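You operate a simulated robot arm through the tools that you are given. There is no shell and no other tool. Be economical: measure what you need, move in short steps, check, and stop when the job is done.

Carry out the task below with a simulated robot arm. There is one attempt and no reset: what you move stays moved.

## Task
Fetch the teal tube from the white bench and set it on the grey bench.

Only the result counts: the job must be done as asked and must still hold three seconds after the hand-in. Knocking over, shifting, dropping, spilling or breaking anything else fails it.

## Robot
A 7-joint arm with a two-finger parallel gripper, fixed in place. Base frame: the origin is at the foot of the arm, x ahead of it, y to its left, z up; the work surface is at about z = 84. Units: cm, degrees, N and s.
With the tool pointing down near the work surface it reaches from about 24 to 68 cm from the base axis. Its first joint turns from -66.0 to 66.0 degrees. Payload 2.4 kg.
The tool frame sits at the grasp point between the pads (the TCP): z along the fingers, y along the line on which they close. The tips reach 3 cm beyond it. The gripper opens to 9.4 cm. The fingers are 2.8 cm wide and 1 cm thick; the gripper's body (5 by 9.6 cm) begins 5.5 cm behind the TCP.
Orientation is that of the tool frame in the base frame, as a unit quaternion [w, x, y, z]. With the fingers straight down and closing along the base's y, the tool's x points along the base's -x, its y along +y and its z along -z.

## Interface
- The arm moves only by the tool play_rows. Its argument "commands" is a list of rows, each a list of 7 numbers: the shift along the tool's x, y, z in m, then the turn, a rotation vector about the tool's x, y, z in degrees, then the opening, from 0 (shut) to 1 (fully open). In form: [[tx, ty, tz, wx, wy, wz, hand], ...]. A call has 1 to 20 rows; each row shifts and turns the commanded pose from where the row before left it, along the tool's axes as they then stand. Each row takes 0.2 s and may step no farther than 5 cm and 8.6 degrees from the row before; otherwise, or with a gripper value out of range, the whole call is refused. Where a pose cannot be reached the arm comes as near as it can. A force on the tool above 40 N (or 10 N above the force at the start of the call, whichever is more), or a blocked arm, ends the call early, and 0.2 s more pass. Each finger travels about 15.3 cm/s and halts on what it meets, pressing with about 39 N; the grip force reading is that of the motor and also rises with nothing between the fingers. The clock runs only during rows and for 0.2 s after the last one: add rows that do not move to give the fingers time. It gives the time, the measured TCP pose, the force on the tool (base axes), the opening and the grip force at its end, in the units of the frame above (readings bear some noise).
- Cameras (640 x 400 px; columns grow to the right, rows downward): "scene" is fixed at [2.61, 46.89, 142.94]; the picture's right is [-0.83, -0.55, 0.00], its down [-0.38, 0.57, -0.73] and it looks along [0.40, -0.61, -0.68] (base axes); focal length 338 px, centre (320, 200). "wrist" rides on the gripper at [-3.7, 0, -5.8] in the tool frame; the picture's right is [0.00, -1.00, 0.00], its down [0.97, 0.00, -0.24] and it looks along [0.24, 0.00, 0.97] (tool axes); focal length 218 px, centre (320, 200). There is no depth. A picture from a camera that has moved, and an enlarged one, comes with that camera's place and axes in the base frame and with its lens.
- get_image(camera): a new picture of that camera. It takes no simulated time.
- enlarge(camera, box): a new picture of the part [left, top, right, bottom] of that camera's present view, enlarged. It takes no simulated time.
- sign_off(): hands the job in; it is judged then, once.

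Work in short steps. Places have to be worked out from the pictures, the camera data and where the tool is seen: move nearer, look again, correct. Check each grasp and each placing, and mend what went wrong. You have 90 turns and 36 pictures in all, those below and enlarged ones among them. Open the gripper and draw the arm clear of the work before you hand the job in, unless the task says otherwise; then end with one line.

The tools are called after "Call:" as name(argument=value, ...) on one line, values as JSON. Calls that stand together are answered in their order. play_rows: Moves the arm, as the interface text tells. Its arguments: {"type":"object","properties":{"commands":{"type":"array"}},"required":["commands"]} The other tools are called the same way: get_image (camera) takes a picture; enlarge (camera, box) takes an enlarged picture of a part of a camera's view; sign_off () hands the job in.

At the start:

```text
time_s: 0.0
position: [40.71, 14.36, 111.29]
tcp_rot: [0.0, 0.0, 1.0, 0.0]
wrist_force: [-0.8, 0.2, -0.4]
gripper_width: 9.38
grip_force: 0.0
```

scene: 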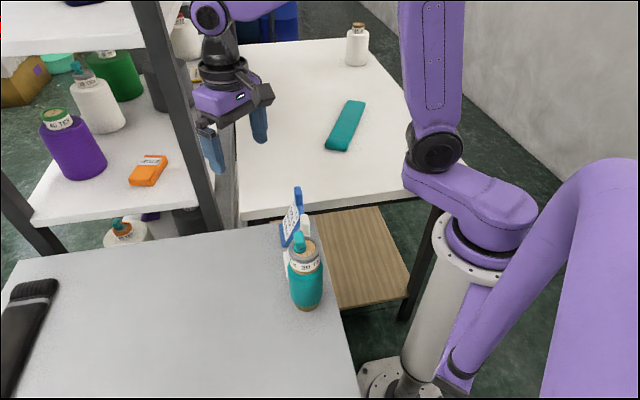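
wrist: 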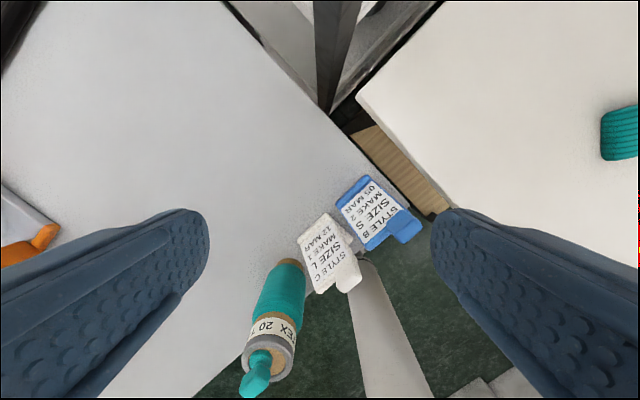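

The teal tube lies on the white bench, with its centre near (50,-40) and running roughly along (0.32,-0.95). I'll move over toward the white bench at height, then turn the gripper to straddle it.

Call:
play_rows(commands=[[0, -0.04, 0, 0, 0, 0, 1], [0, -0.04, 0, 0, 0, 0, 1], [0, -0.04, 0, 0, 0, 0, 1], [0, -0.04, 0, 0, 0, 0, 1], [0, -0.04, 0, 0, 0, 0, 1], [0, -0.04, 0, 0, 0, 0, 1], [0, -0.04, 0, 0, 0, 0, 1], [0, -0.04, 0, 0, 0, 0, 1], [0, -0.04, 0, 0, 0, 0, 1], [0, 0, 0, 0, 0, 8, 1], [0, 0, 0, 0, 0, 8, 1], [0, 0, 0, 0, 0, 8, 1], [0, 0, 0, 0, 0, 8, 1], [0, 0, 0, 0, 0, 8, 1], [0, 0, 0, 0, 0, 8, 1], [0, 0, 0, 0, 0, 8, 1], [0, 0, 0, 0, 0, 8, 1], [0, 0, 0, 0, 0, 8, 1]])

Call:
get_image(camera="wrist")

Call:
get_image(camera="scene")

```text
time_s: 3.8
position: [40.74, -21.59, 111.19]
tcp_rot: [0.0, 0.59, 0.808, 0.001]
wrist_force: [1.5, -0.2, 0.0]
gripper_width: 9.42
grip_force: 0.0
```

```text
33 pictures are left
camera wrist: at [41.87, -25.13, 117.01], right [-0.95, -0.31, 0.0], down [-0.3, 0.92, 0.24], along [-0.07, 0.23, -0.97], focal length 218 px, centre (320, 200)
```

wrist: 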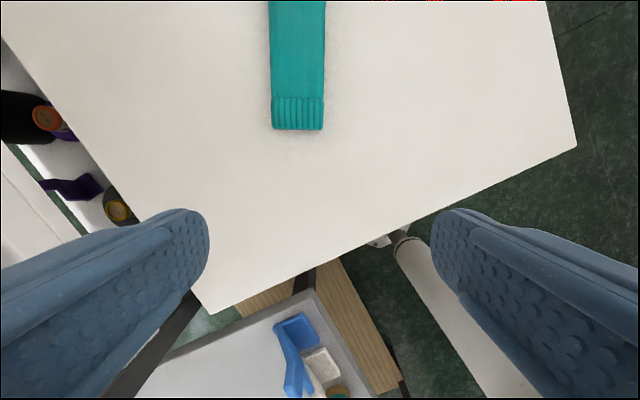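

```text
32 pictures are left
```

scene: 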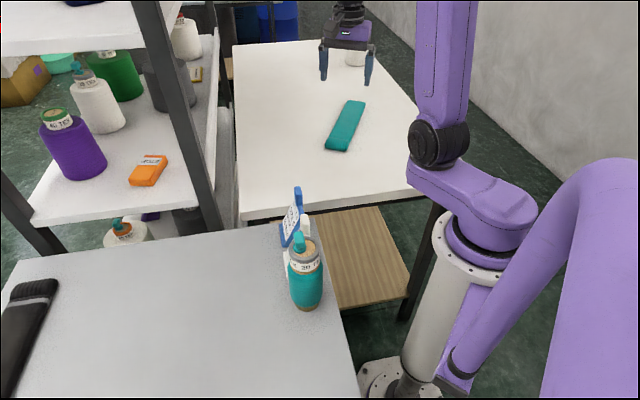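

The tube is aligned with the gripper and about 7 cm wide. I'll move above its middle and look again.

Call:
play_rows(commands=[[-0.03, 0.0055, 0, 0, 0, 0, 1], [-0.03, 0.0055, 0, 0, 0, 0, 1], [-0.03, 0.0055, 0, 0, 0, 0, 1], [-0.03, 0.0055, 0, 0, 0, 0, 1], [-0.03, 0.0055, 0, 0, 0, 0, 1], [-0.03, 0.0055, 0, 0, 0, 0, 1], [0, 0, 0, 0, 0, 0, 1]])

Call:
get_image(camera="wrist")

Call:
enlarge(camera="scene", box=[280, 30, 420, 170])

```text
time_s: 5.4
position: [49.41, -37.69, 111.25]
tcp_rot: [-0.001, 0.588, 0.809, 0.0]
wrist_force: [0.9, 0.3, 0.2]
gripper_width: 9.41
grip_force: 0.1
```

```text
31 pictures are left
camera wrist: at [50.52, -41.25, 117.06], right [-0.95, -0.31, 0.0], down [-0.3, 0.92, 0.24], along [-0.07, 0.23, -0.97], focal length 218 px, centre (320, 200)
```

wrist: 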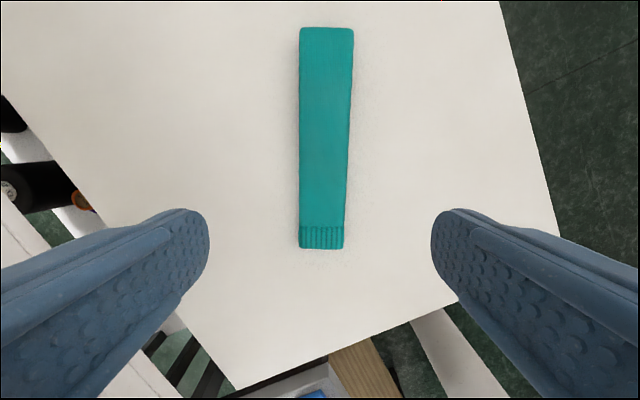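

```text
2.86 times, centred on (350, 100) of scene
camera zoom: at [2.61, 46.88, 142.94], right [-0.83, -0.55, 0.0], down [-0.38, 0.57, -0.73], along [0.4, -0.61, -0.68], focal length 967 px, centre (234, 486)
```

zoom: 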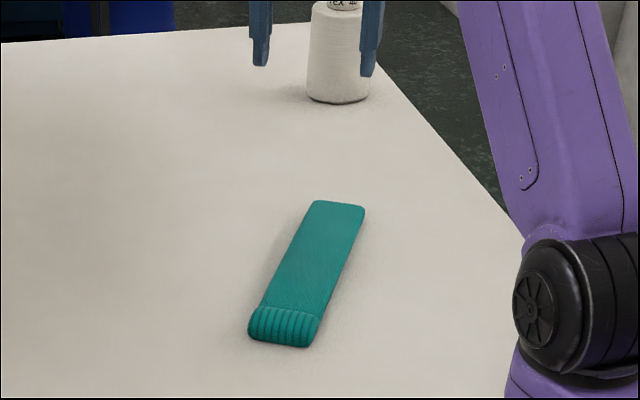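

The tube is a flat knit sleeve about 30 × 7 cm, centred near (50,-40.7). I'll centre over it with a slight yaw correction and descend part way.

Call:
play_rows(commands=[[-0.03, -0.0055, 0, 0, 0, 1.3, 1], [0, 0, 0.03, 0, 0, 0, 1], [0, 0, 0.03, 0, 0, 0, 1], [0, 0, 0.03, 0, 0, 0, 1], [0, 0, 0.03, 0, 0, 0, 1], [0, 0, 0.03, 0, 0, 0, 1], [0, 0, 0, 0, 0, 0, 1]])

Call:
get_image(camera="wrist")

Call:
enlarge(camera="scene", box=[280, 30, 420, 170])

```text
time_s: 7.0
position: [49.95, -40.71, 96.18]
tcp_rot: [0.0, 0.597, 0.802, 0.0]
wrist_force: [0.1, 0.0, 0.3]
gripper_width: 9.4
grip_force: 0.0
```

```text
29 pictures are left
camera wrist: at [51.03, -44.24, 101.9], right [-0.96, -0.29, 0.0], down [-0.28, 0.93, 0.24], along [-0.07, 0.23, -0.97], focal length 218 px, centre (320, 200)
```

wrist: 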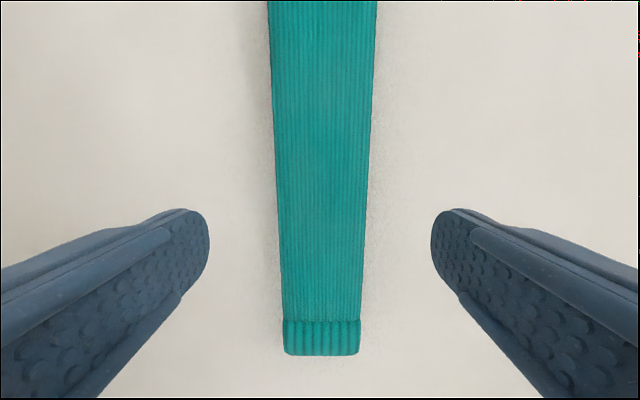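

```text
2.86 times, centred on (350, 100) of scene
camera zoom: at [2.61, 46.89, 142.94], right [-0.83, -0.55, 0.0], down [-0.38, 0.57, -0.73], along [0.4, -0.61, -0.68], focal length 967 px, centre (234, 486)
```

zoom: 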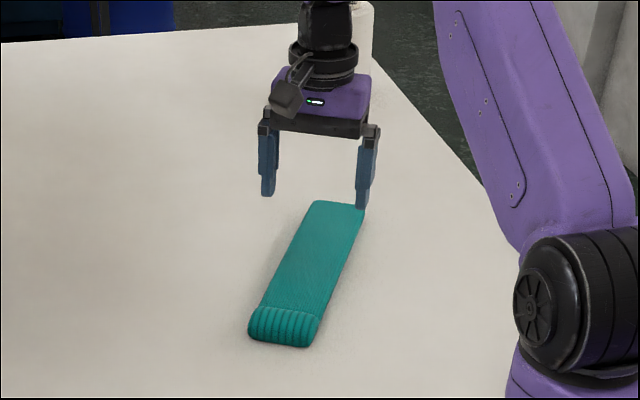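

Centred to within about 2 mm. I'll descend with the tips just above the bench, with the force stop as a guard.

Call:
play_rows(commands=[[0, -0.002, 0.025, 0, 0, 0, 1], [0, 0, 0.025, 0, 0, 0, 1], [0, 0, 0.02, 0, 0, 0, 1], [0, 0, 0.008, 0, 0, 0, 1], [0, 0, 0.005, 0, 0, 0, 1], [0, 0, 0, 0, 0, 0, 1]])

Call:
get_image(camera="wrist")

Call:
enlarge(camera="scene", box=[280, 50, 400, 170])

```text
time_s: 8.4
position: [49.73, -40.89, 87.76]
tcp_rot: [0.0, 0.597, 0.802, 0.0]
wrist_force: [0.2, 0.6, 0.1]
gripper_width: 9.39
grip_force: 0.1
```

```text
27 pictures are left
camera wrist: at [50.67, -44.32, 93.69], right [-0.96, -0.29, 0.0], down [-0.28, 0.93, 0.24], along [-0.07, 0.23, -0.97], focal length 218 px, centre (320, 200)
```

wrist: 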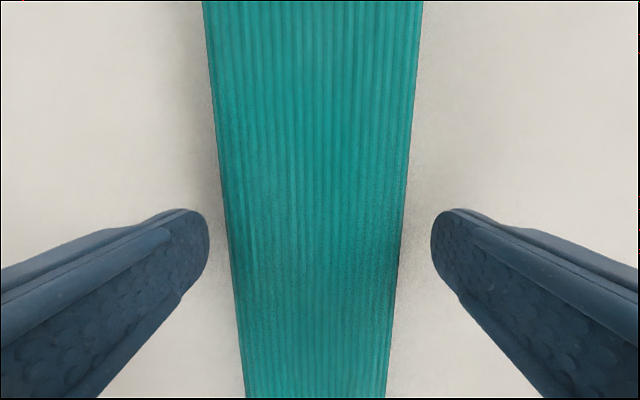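

```text
3.33 times, centred on (340, 110) of scene
camera zoom: at [2.61, 46.89, 142.94], right [-0.83, -0.55, 0.0], down [-0.38, 0.57, -0.73], along [0.4, -0.61, -0.68], focal length 1128 px, centre (253, 500)
```

zoom: 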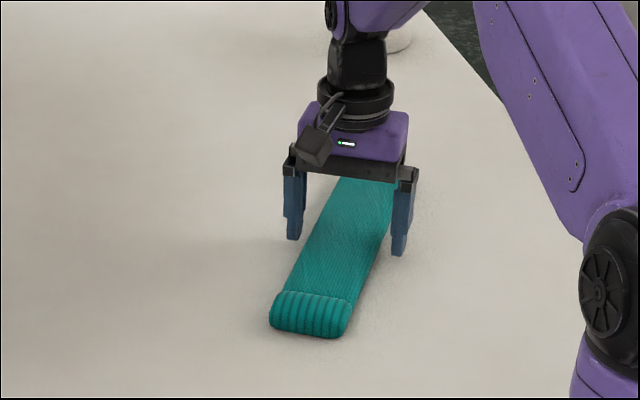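

The fingers straddle the tube. Closing the grip.

Call:
play_rows(commands=[[0, 0, 0, 0, 0, 0, 0.85], [0, 0, 0, 0, 0, 0, 0.7], [0, 0, 0, 0, 0, 0, 0.55], [0, 0, 0, 0, 0, 0, 0.4], [0, 0, 0, 0, 0, 0, 0.4]])

Call:
get_image(camera="wrist")

```text
time_s: 9.6
position: [49.65, -40.76, 87.91]
tcp_rot: [0.0, 0.597, 0.802, 0.0]
wrist_force: [-0.2, 0.4, 0.8]
gripper_width: 6.87
grip_force: 39.0
```

```text
25 pictures are left
camera wrist: at [50.67, -44.32, 93.71], right [-0.96, -0.29, 0.0], down [-0.28, 0.93, 0.24], along [-0.07, 0.23, -0.97], focal length 218 px, centre (320, 200)
```

wrist: 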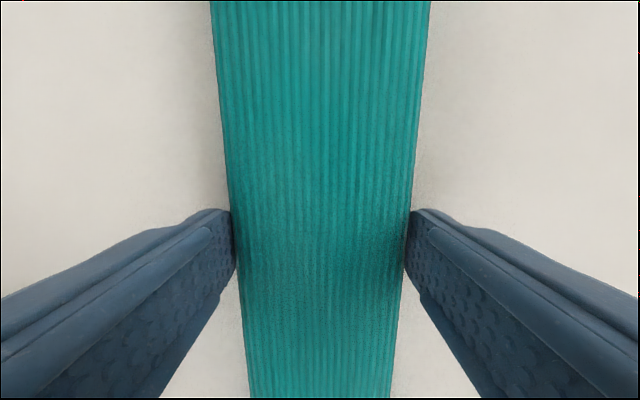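

Gripped at 6.87 cm with 39 N. I'll lift a few centimetres slowly and check.

Call:
play_rows(commands=[[0, 0, -0.01, 0, 0, 0, 0.4], [0, 0, -0.02, 0, 0, 0, 0.4], [0, 0, -0.02, 0, 0, 0, 0.4], [0, 0, -0.02, 0, 0, 0, 0.4], [0, 0, 0, 0, 0, 0, 0.4]])

Call:
enlarge(camera="scene", box=[270, 30, 410, 170])

```text
time_s: 10.8
position: [49.62, -40.72, 94.81]
tcp_rot: [0.0, 0.597, 0.802, 0.0]
wrist_force: [-0.2, -0.3, -0.2]
gripper_width: 6.89
grip_force: 39.5
```

```text
2.86 times, centred on (340, 100) of scene
camera zoom: at [2.61, 46.89, 142.94], right [-0.83, -0.55, 0.0], down [-0.38, 0.57, -0.73], along [0.4, -0.61, -0.68], focal length 967 px, centre (263, 486)
```

zoom: 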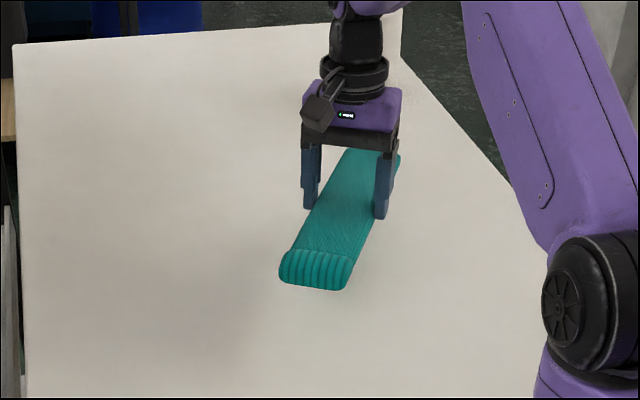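

Lifted level and secure. I'll raise it to about z=113 and cross in a straight line over the front of the white bench, checking at the halfway point.

Call:
play_rows(commands=[[0, 0, -0.03, 0, 0, 0, 0.4], [0, 0, -0.03, 0, 0, 0, 0.4], [0, 0, -0.03, 0, 0, 0, 0.4], [0, 0, -0.03, 0, 0, 0, 0.4], [0, 0, -0.03, 0, 0, 0, 0.4], [0, 0, -0.03, 0, 0, 0, 0.4], [0.025, 0, 0, 0, 0, 0, 0.4], [0.03, 0, 0, 0, 0, 0, 0.4], [0.03, 0, 0, 0, 0, 0, 0.4], [0.03, 0, 0, 0, 0, 0, 0.4], [0.03, 0, 0, 0, 0, 0, 0.4], [0.03, 0, 0, 0, 0, 0, 0.4], [0.03, 0, 0, 0, 0, 0, 0.4], [0.03, 0, 0, 0, 0, 0, 0.4], [0.03, 0, 0, 0, 0, 0, 0.4], [0.03, 0, 0, 0, 0, 0, 0.4], [0.025, 0, 0, 0, 0, 0, 0.4]])

Call:
get_image(camera="scene")

```text
time_s: 14.4
position: [40.43, -10.19, 112.92]
tcp_rot: [0.0, 0.597, 0.802, 0.0]
wrist_force: [1.0, -0.1, -0.3]
gripper_width: 6.83
grip_force: 38.6
```

```text
23 pictures are left
```

scene: 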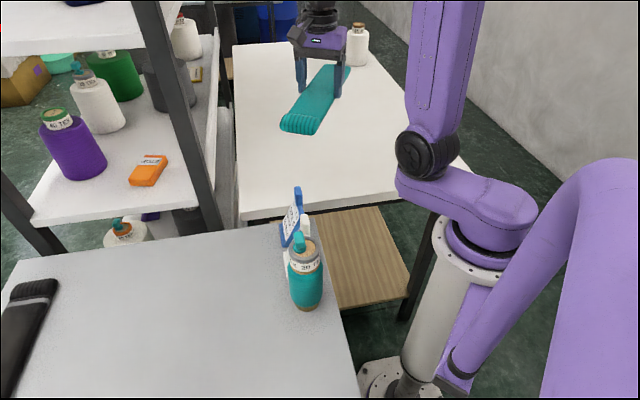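

Still held and level. Continuing the straight crossing toward the grey bench around (41,36).

Call:
play_rows(commands=[[0.0273, 0.0089, 0, 0, 0, 0, 0.4], [0.0273, 0.0089, 0, 0, 0, 0, 0.4], [0.0273, 0.0089, 0, 0, 0, 0, 0.4], [0.0273, 0.0089, 0, 0, 0, 0, 0.4], [0.0273, 0.0089, 0, 0, 0, 0, 0.4], [0.0273, 0.0089, 0, 0, 0, 0, 0.4], [0.0273, 0.0089, 0, 0, 0, 0, 0.4], [0.0273, 0.0089, 0, 0, 0, 0, 0.4], [0.0273, 0.0089, 0, 0, 0, 0, 0.4], [0.0273, 0.0089, 0, 0, 0, 0, 0.4]])

Call:
get_image(camera="scene")

```text
time_s: 16.6
position: [41.26, 18.45, 112.84]
tcp_rot: [0.0, 0.597, 0.803, 0.0]
wrist_force: [0.8, 0.4, 0.3]
gripper_width: 6.88
grip_force: 38.8
```

```text
22 pictures are left
```

scene: 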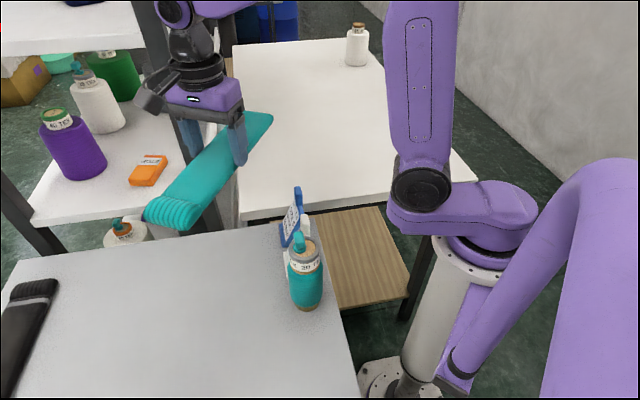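

Clear so far. I'll finish the crossing and look down with the wrist camera.

Call:
play_rows(commands=[[0.0273, 0.0089, 0, 0, 0, 0, 0.4], [0.0273, 0.0089, 0, 0, 0, 0, 0.4], [0.0273, 0.0089, 0, 0, 0, 0, 0.4], [0.0273, 0.0089, 0, 0, 0, 0, 0.4], [0.0273, 0.0089, 0, 0, 0, 0, 0.4], [0, 0, 0, 0, 0, 0, 0.4]])

Call:
get_image(camera="wrist")

Call:
get_image(camera="scene")

```text
time_s: 18.0
position: [41.38, 33.06, 112.95]
tcp_rot: [0.0, 0.597, 0.802, -0.001]
wrist_force: [0.5, 0.8, 0.2]
gripper_width: 6.87
grip_force: 39.1
```

```text
21 pictures are left
camera wrist: at [42.36, 29.49, 118.79], right [-0.96, -0.29, 0.0], down [-0.28, 0.93, 0.24], along [-0.07, 0.23, -0.97], focal length 218 px, centre (320, 200)
```

wrist: 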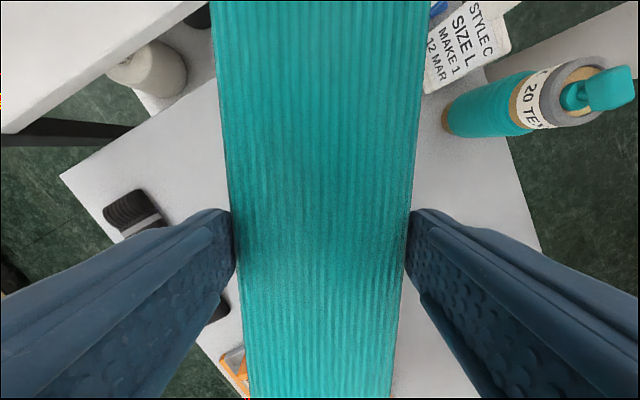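

```text
20 pictures are left
```

scene: 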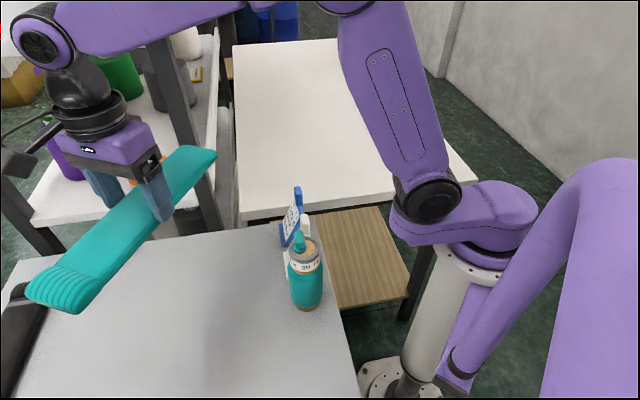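

The area below is clear: the black tube, orange tray and bottle are all well away. I'll nudge to (41,35) and descend to about z=91, then check.

Call:
play_rows(commands=[[0.0195, 0.0015, 0, 0, 0, 0, 0.4], [0, 0, 0.03, 0, 0, 0, 0.4], [0, 0, 0.03, 0, 0, 0, 0.4], [0, 0, 0.03, 0, 0, 0, 0.4], [0, 0, 0.03, 0, 0, 0, 0.4], [0, 0, 0.03, 0, 0, 0, 0.4], [0, 0, 0.03, 0, 0, 0, 0.4], [0, 0, 0.02, 0, 0, 0, 0.4], [0, 0, 0.015, 0, 0, 0, 0.4], [0, 0, 0, 0, 0, 0, 0.4]])

Call:
get_image(camera="scene")

```text
time_s: 20.2
position: [40.91, 34.8, 91.45]
tcp_rot: [0.0, 0.597, 0.802, 0.0]
wrist_force: [0.6, 0.4, -0.1]
gripper_width: 6.87
grip_force: 38.5
```

```text
19 pictures are left
```

scene: 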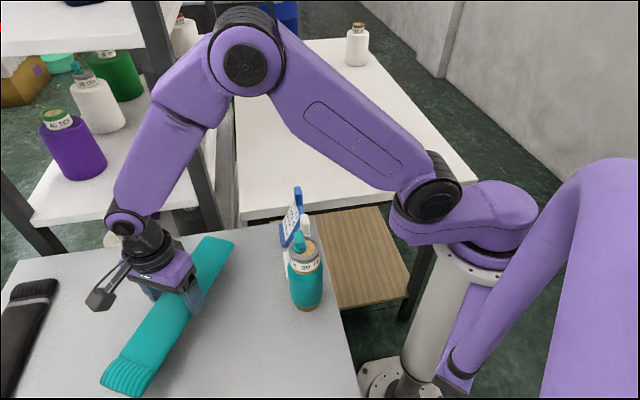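

Tube is level, about 3.5 cm above the bench if the bench heights match. Descending in small steps.

Call:
play_rows(commands=[[0, 0, 0.008, 0, 0, 0, 0.4], [0, 0, 0.006, 0, 0, 0, 0.4], [0, 0, 0.005, 0, 0, 0, 0.4], [0, 0, 0.004, 0, 0, 0, 0.4], [0, 0, 0.004, 0, 0, 0, 0.4], [0, 0, 0.003, 0, 0, 0, 0.4], [0, 0, 0, 0, 0, 0, 0.4]])

Call:
enlarge(camera="scene", box=[60, 200, 260, 400])

```text
time_s: 21.8
position: [41.07, 34.81, 88.33]
tcp_rot: [0.0, 0.597, 0.802, 0.0]
wrist_force: [-0.4, -0.3, -0.3]
gripper_width: 6.83
grip_force: 39.0
```

```text
2.00 times, centred on (160, 300) of scene
camera zoom: at [2.61, 46.89, 142.94], right [-0.83, -0.55, 0.0], down [-0.38, 0.57, -0.73], along [0.4, -0.61, -0.68], focal length 677 px, centre (640, 0)
```

zoom: 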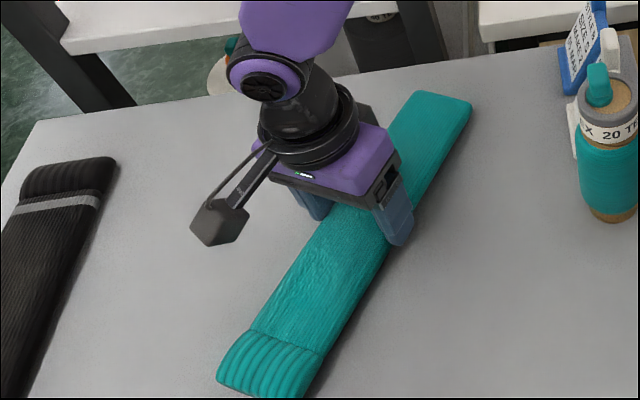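

No contact force yet; continuing in millimetre steps to feel for the bench.

Call:
play_rows(commands=[[0, 0, 0.002, 0, 0, 0, 0.4], [0, 0, 0.002, 0, 0, 0, 0.4], [0, 0, 0, 0, 0, 0, 0.4]])

```text
time_s: 22.6
position: [41.05, 34.83, 88.01]
tcp_rot: [-0.001, 0.596, 0.803, 0.0]
wrist_force: [-0.4, 0.0, 0.4]
gripper_width: 6.86
grip_force: 39.4
```

Call:
play_rows(commands=[[0, 0, 0.002, 0, 0, 0, 0.4], [0, 0, 0, 0, 0, 0, 0.4]])

```text
time_s: 23.2
position: [41.08, 34.88, 87.83]
tcp_rot: [0.0, 0.598, 0.802, -0.001]
wrist_force: [0.2, 0.8, 2.9]
gripper_width: 6.83
grip_force: 39.1
```

An upward force of 2.9 N shows the tube is touching the bench. Opening the fingers gradually, then rising straight up.

Call:
play_rows(commands=[[0, 0, 0, 0, 0, 0, 0.75], [0, 0, 0, 0, 0, 0, 0.85], [0, 0, 0, 0, 0, 0, 1], [0, 0, 0, 0, 0, 0, 1]])

Call:
get_image(camera="wrist")

```text
time_s: 24.2
position: [41.09, 34.81, 87.87]
tcp_rot: [0.0, 0.596, 0.803, 0.0]
wrist_force: [0.1, 0.1, 0.1]
gripper_width: 9.39
grip_force: 0.1
```

```text
17 pictures are left
camera wrist: at [42.04, 31.28, 93.68], right [-0.96, -0.29, 0.0], down [-0.28, 0.93, 0.24], along [-0.07, 0.23, -0.97], focal length 218 px, centre (320, 200)
```

wrist: 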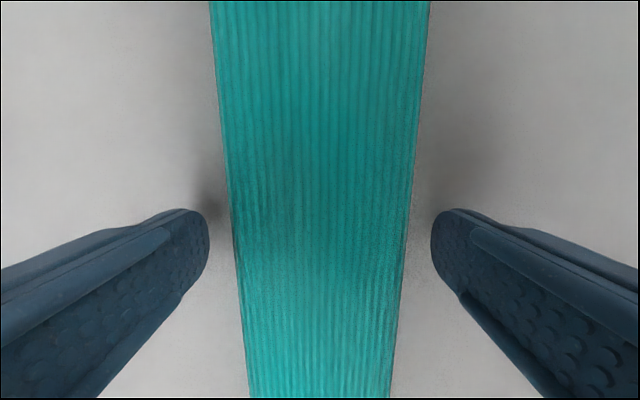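

Released cleanly with clearance on both sides. Rising straight up.

Call:
play_rows(commands=[[0, 0, -0.01, 0, 0, 0, 1], [0, 0, -0.02, 0, 0, 0, 1], [0, 0, -0.03, 0, 0, 0, 1], [0, 0, -0.03, 0, 0, 0, 1], [0, 0, -0.04, 0, 0, 0, 1], [0, 0, -0.04, 0, 0, 0, 1], [0, 0, -0.04, 0, 0, 0, 1], [0, 0, -0.04, 0, 0, 0, 1], [0, 0, 0, 0, 0, 0, 1], [0, 0, 0, 0, 0, 0, 1]])

Call:
get_image(camera="scene")

Call:
get_image(camera="wrist")

```text
time_s: 26.4
position: [40.89, 35.01, 112.95]
tcp_rot: [-0.001, 0.597, 0.802, 0.001]
wrist_force: [0.1, 0.2, -0.1]
gripper_width: 9.38
grip_force: 0.2
```

```text
16 pictures are left
```

scene: 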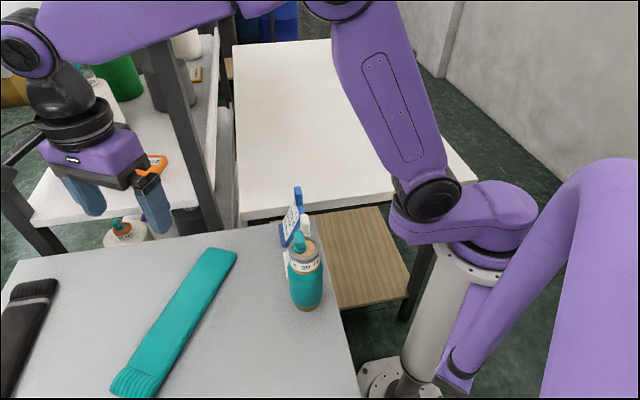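

```text
15 pictures are left
camera wrist: at [41.93, 31.4, 118.78], right [-0.96, -0.29, 0.0], down [-0.28, 0.93, 0.24], along [-0.07, 0.23, -0.97], focal length 218 px, centre (320, 200)
```

wrist: 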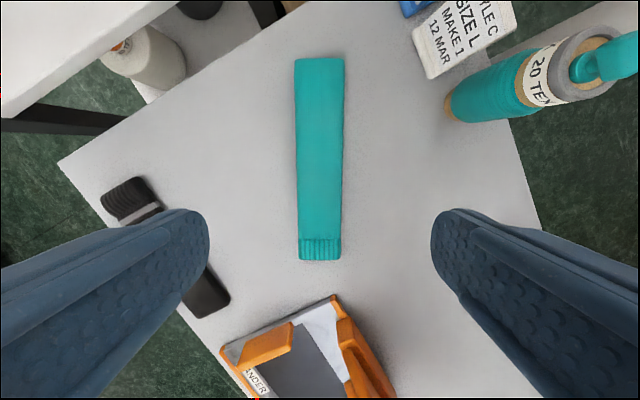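

The teal tube lies flat on the grey bench, clear of its edges and of everything else. Nothing else has moved and the arm is clear, so I'm handing in.

Call:
sign_off()

```text
The job is handed in.
```

The teal tube is now lying flat on the grey bench, nothing else was disturbed, and the gripper is open and clear of the work.
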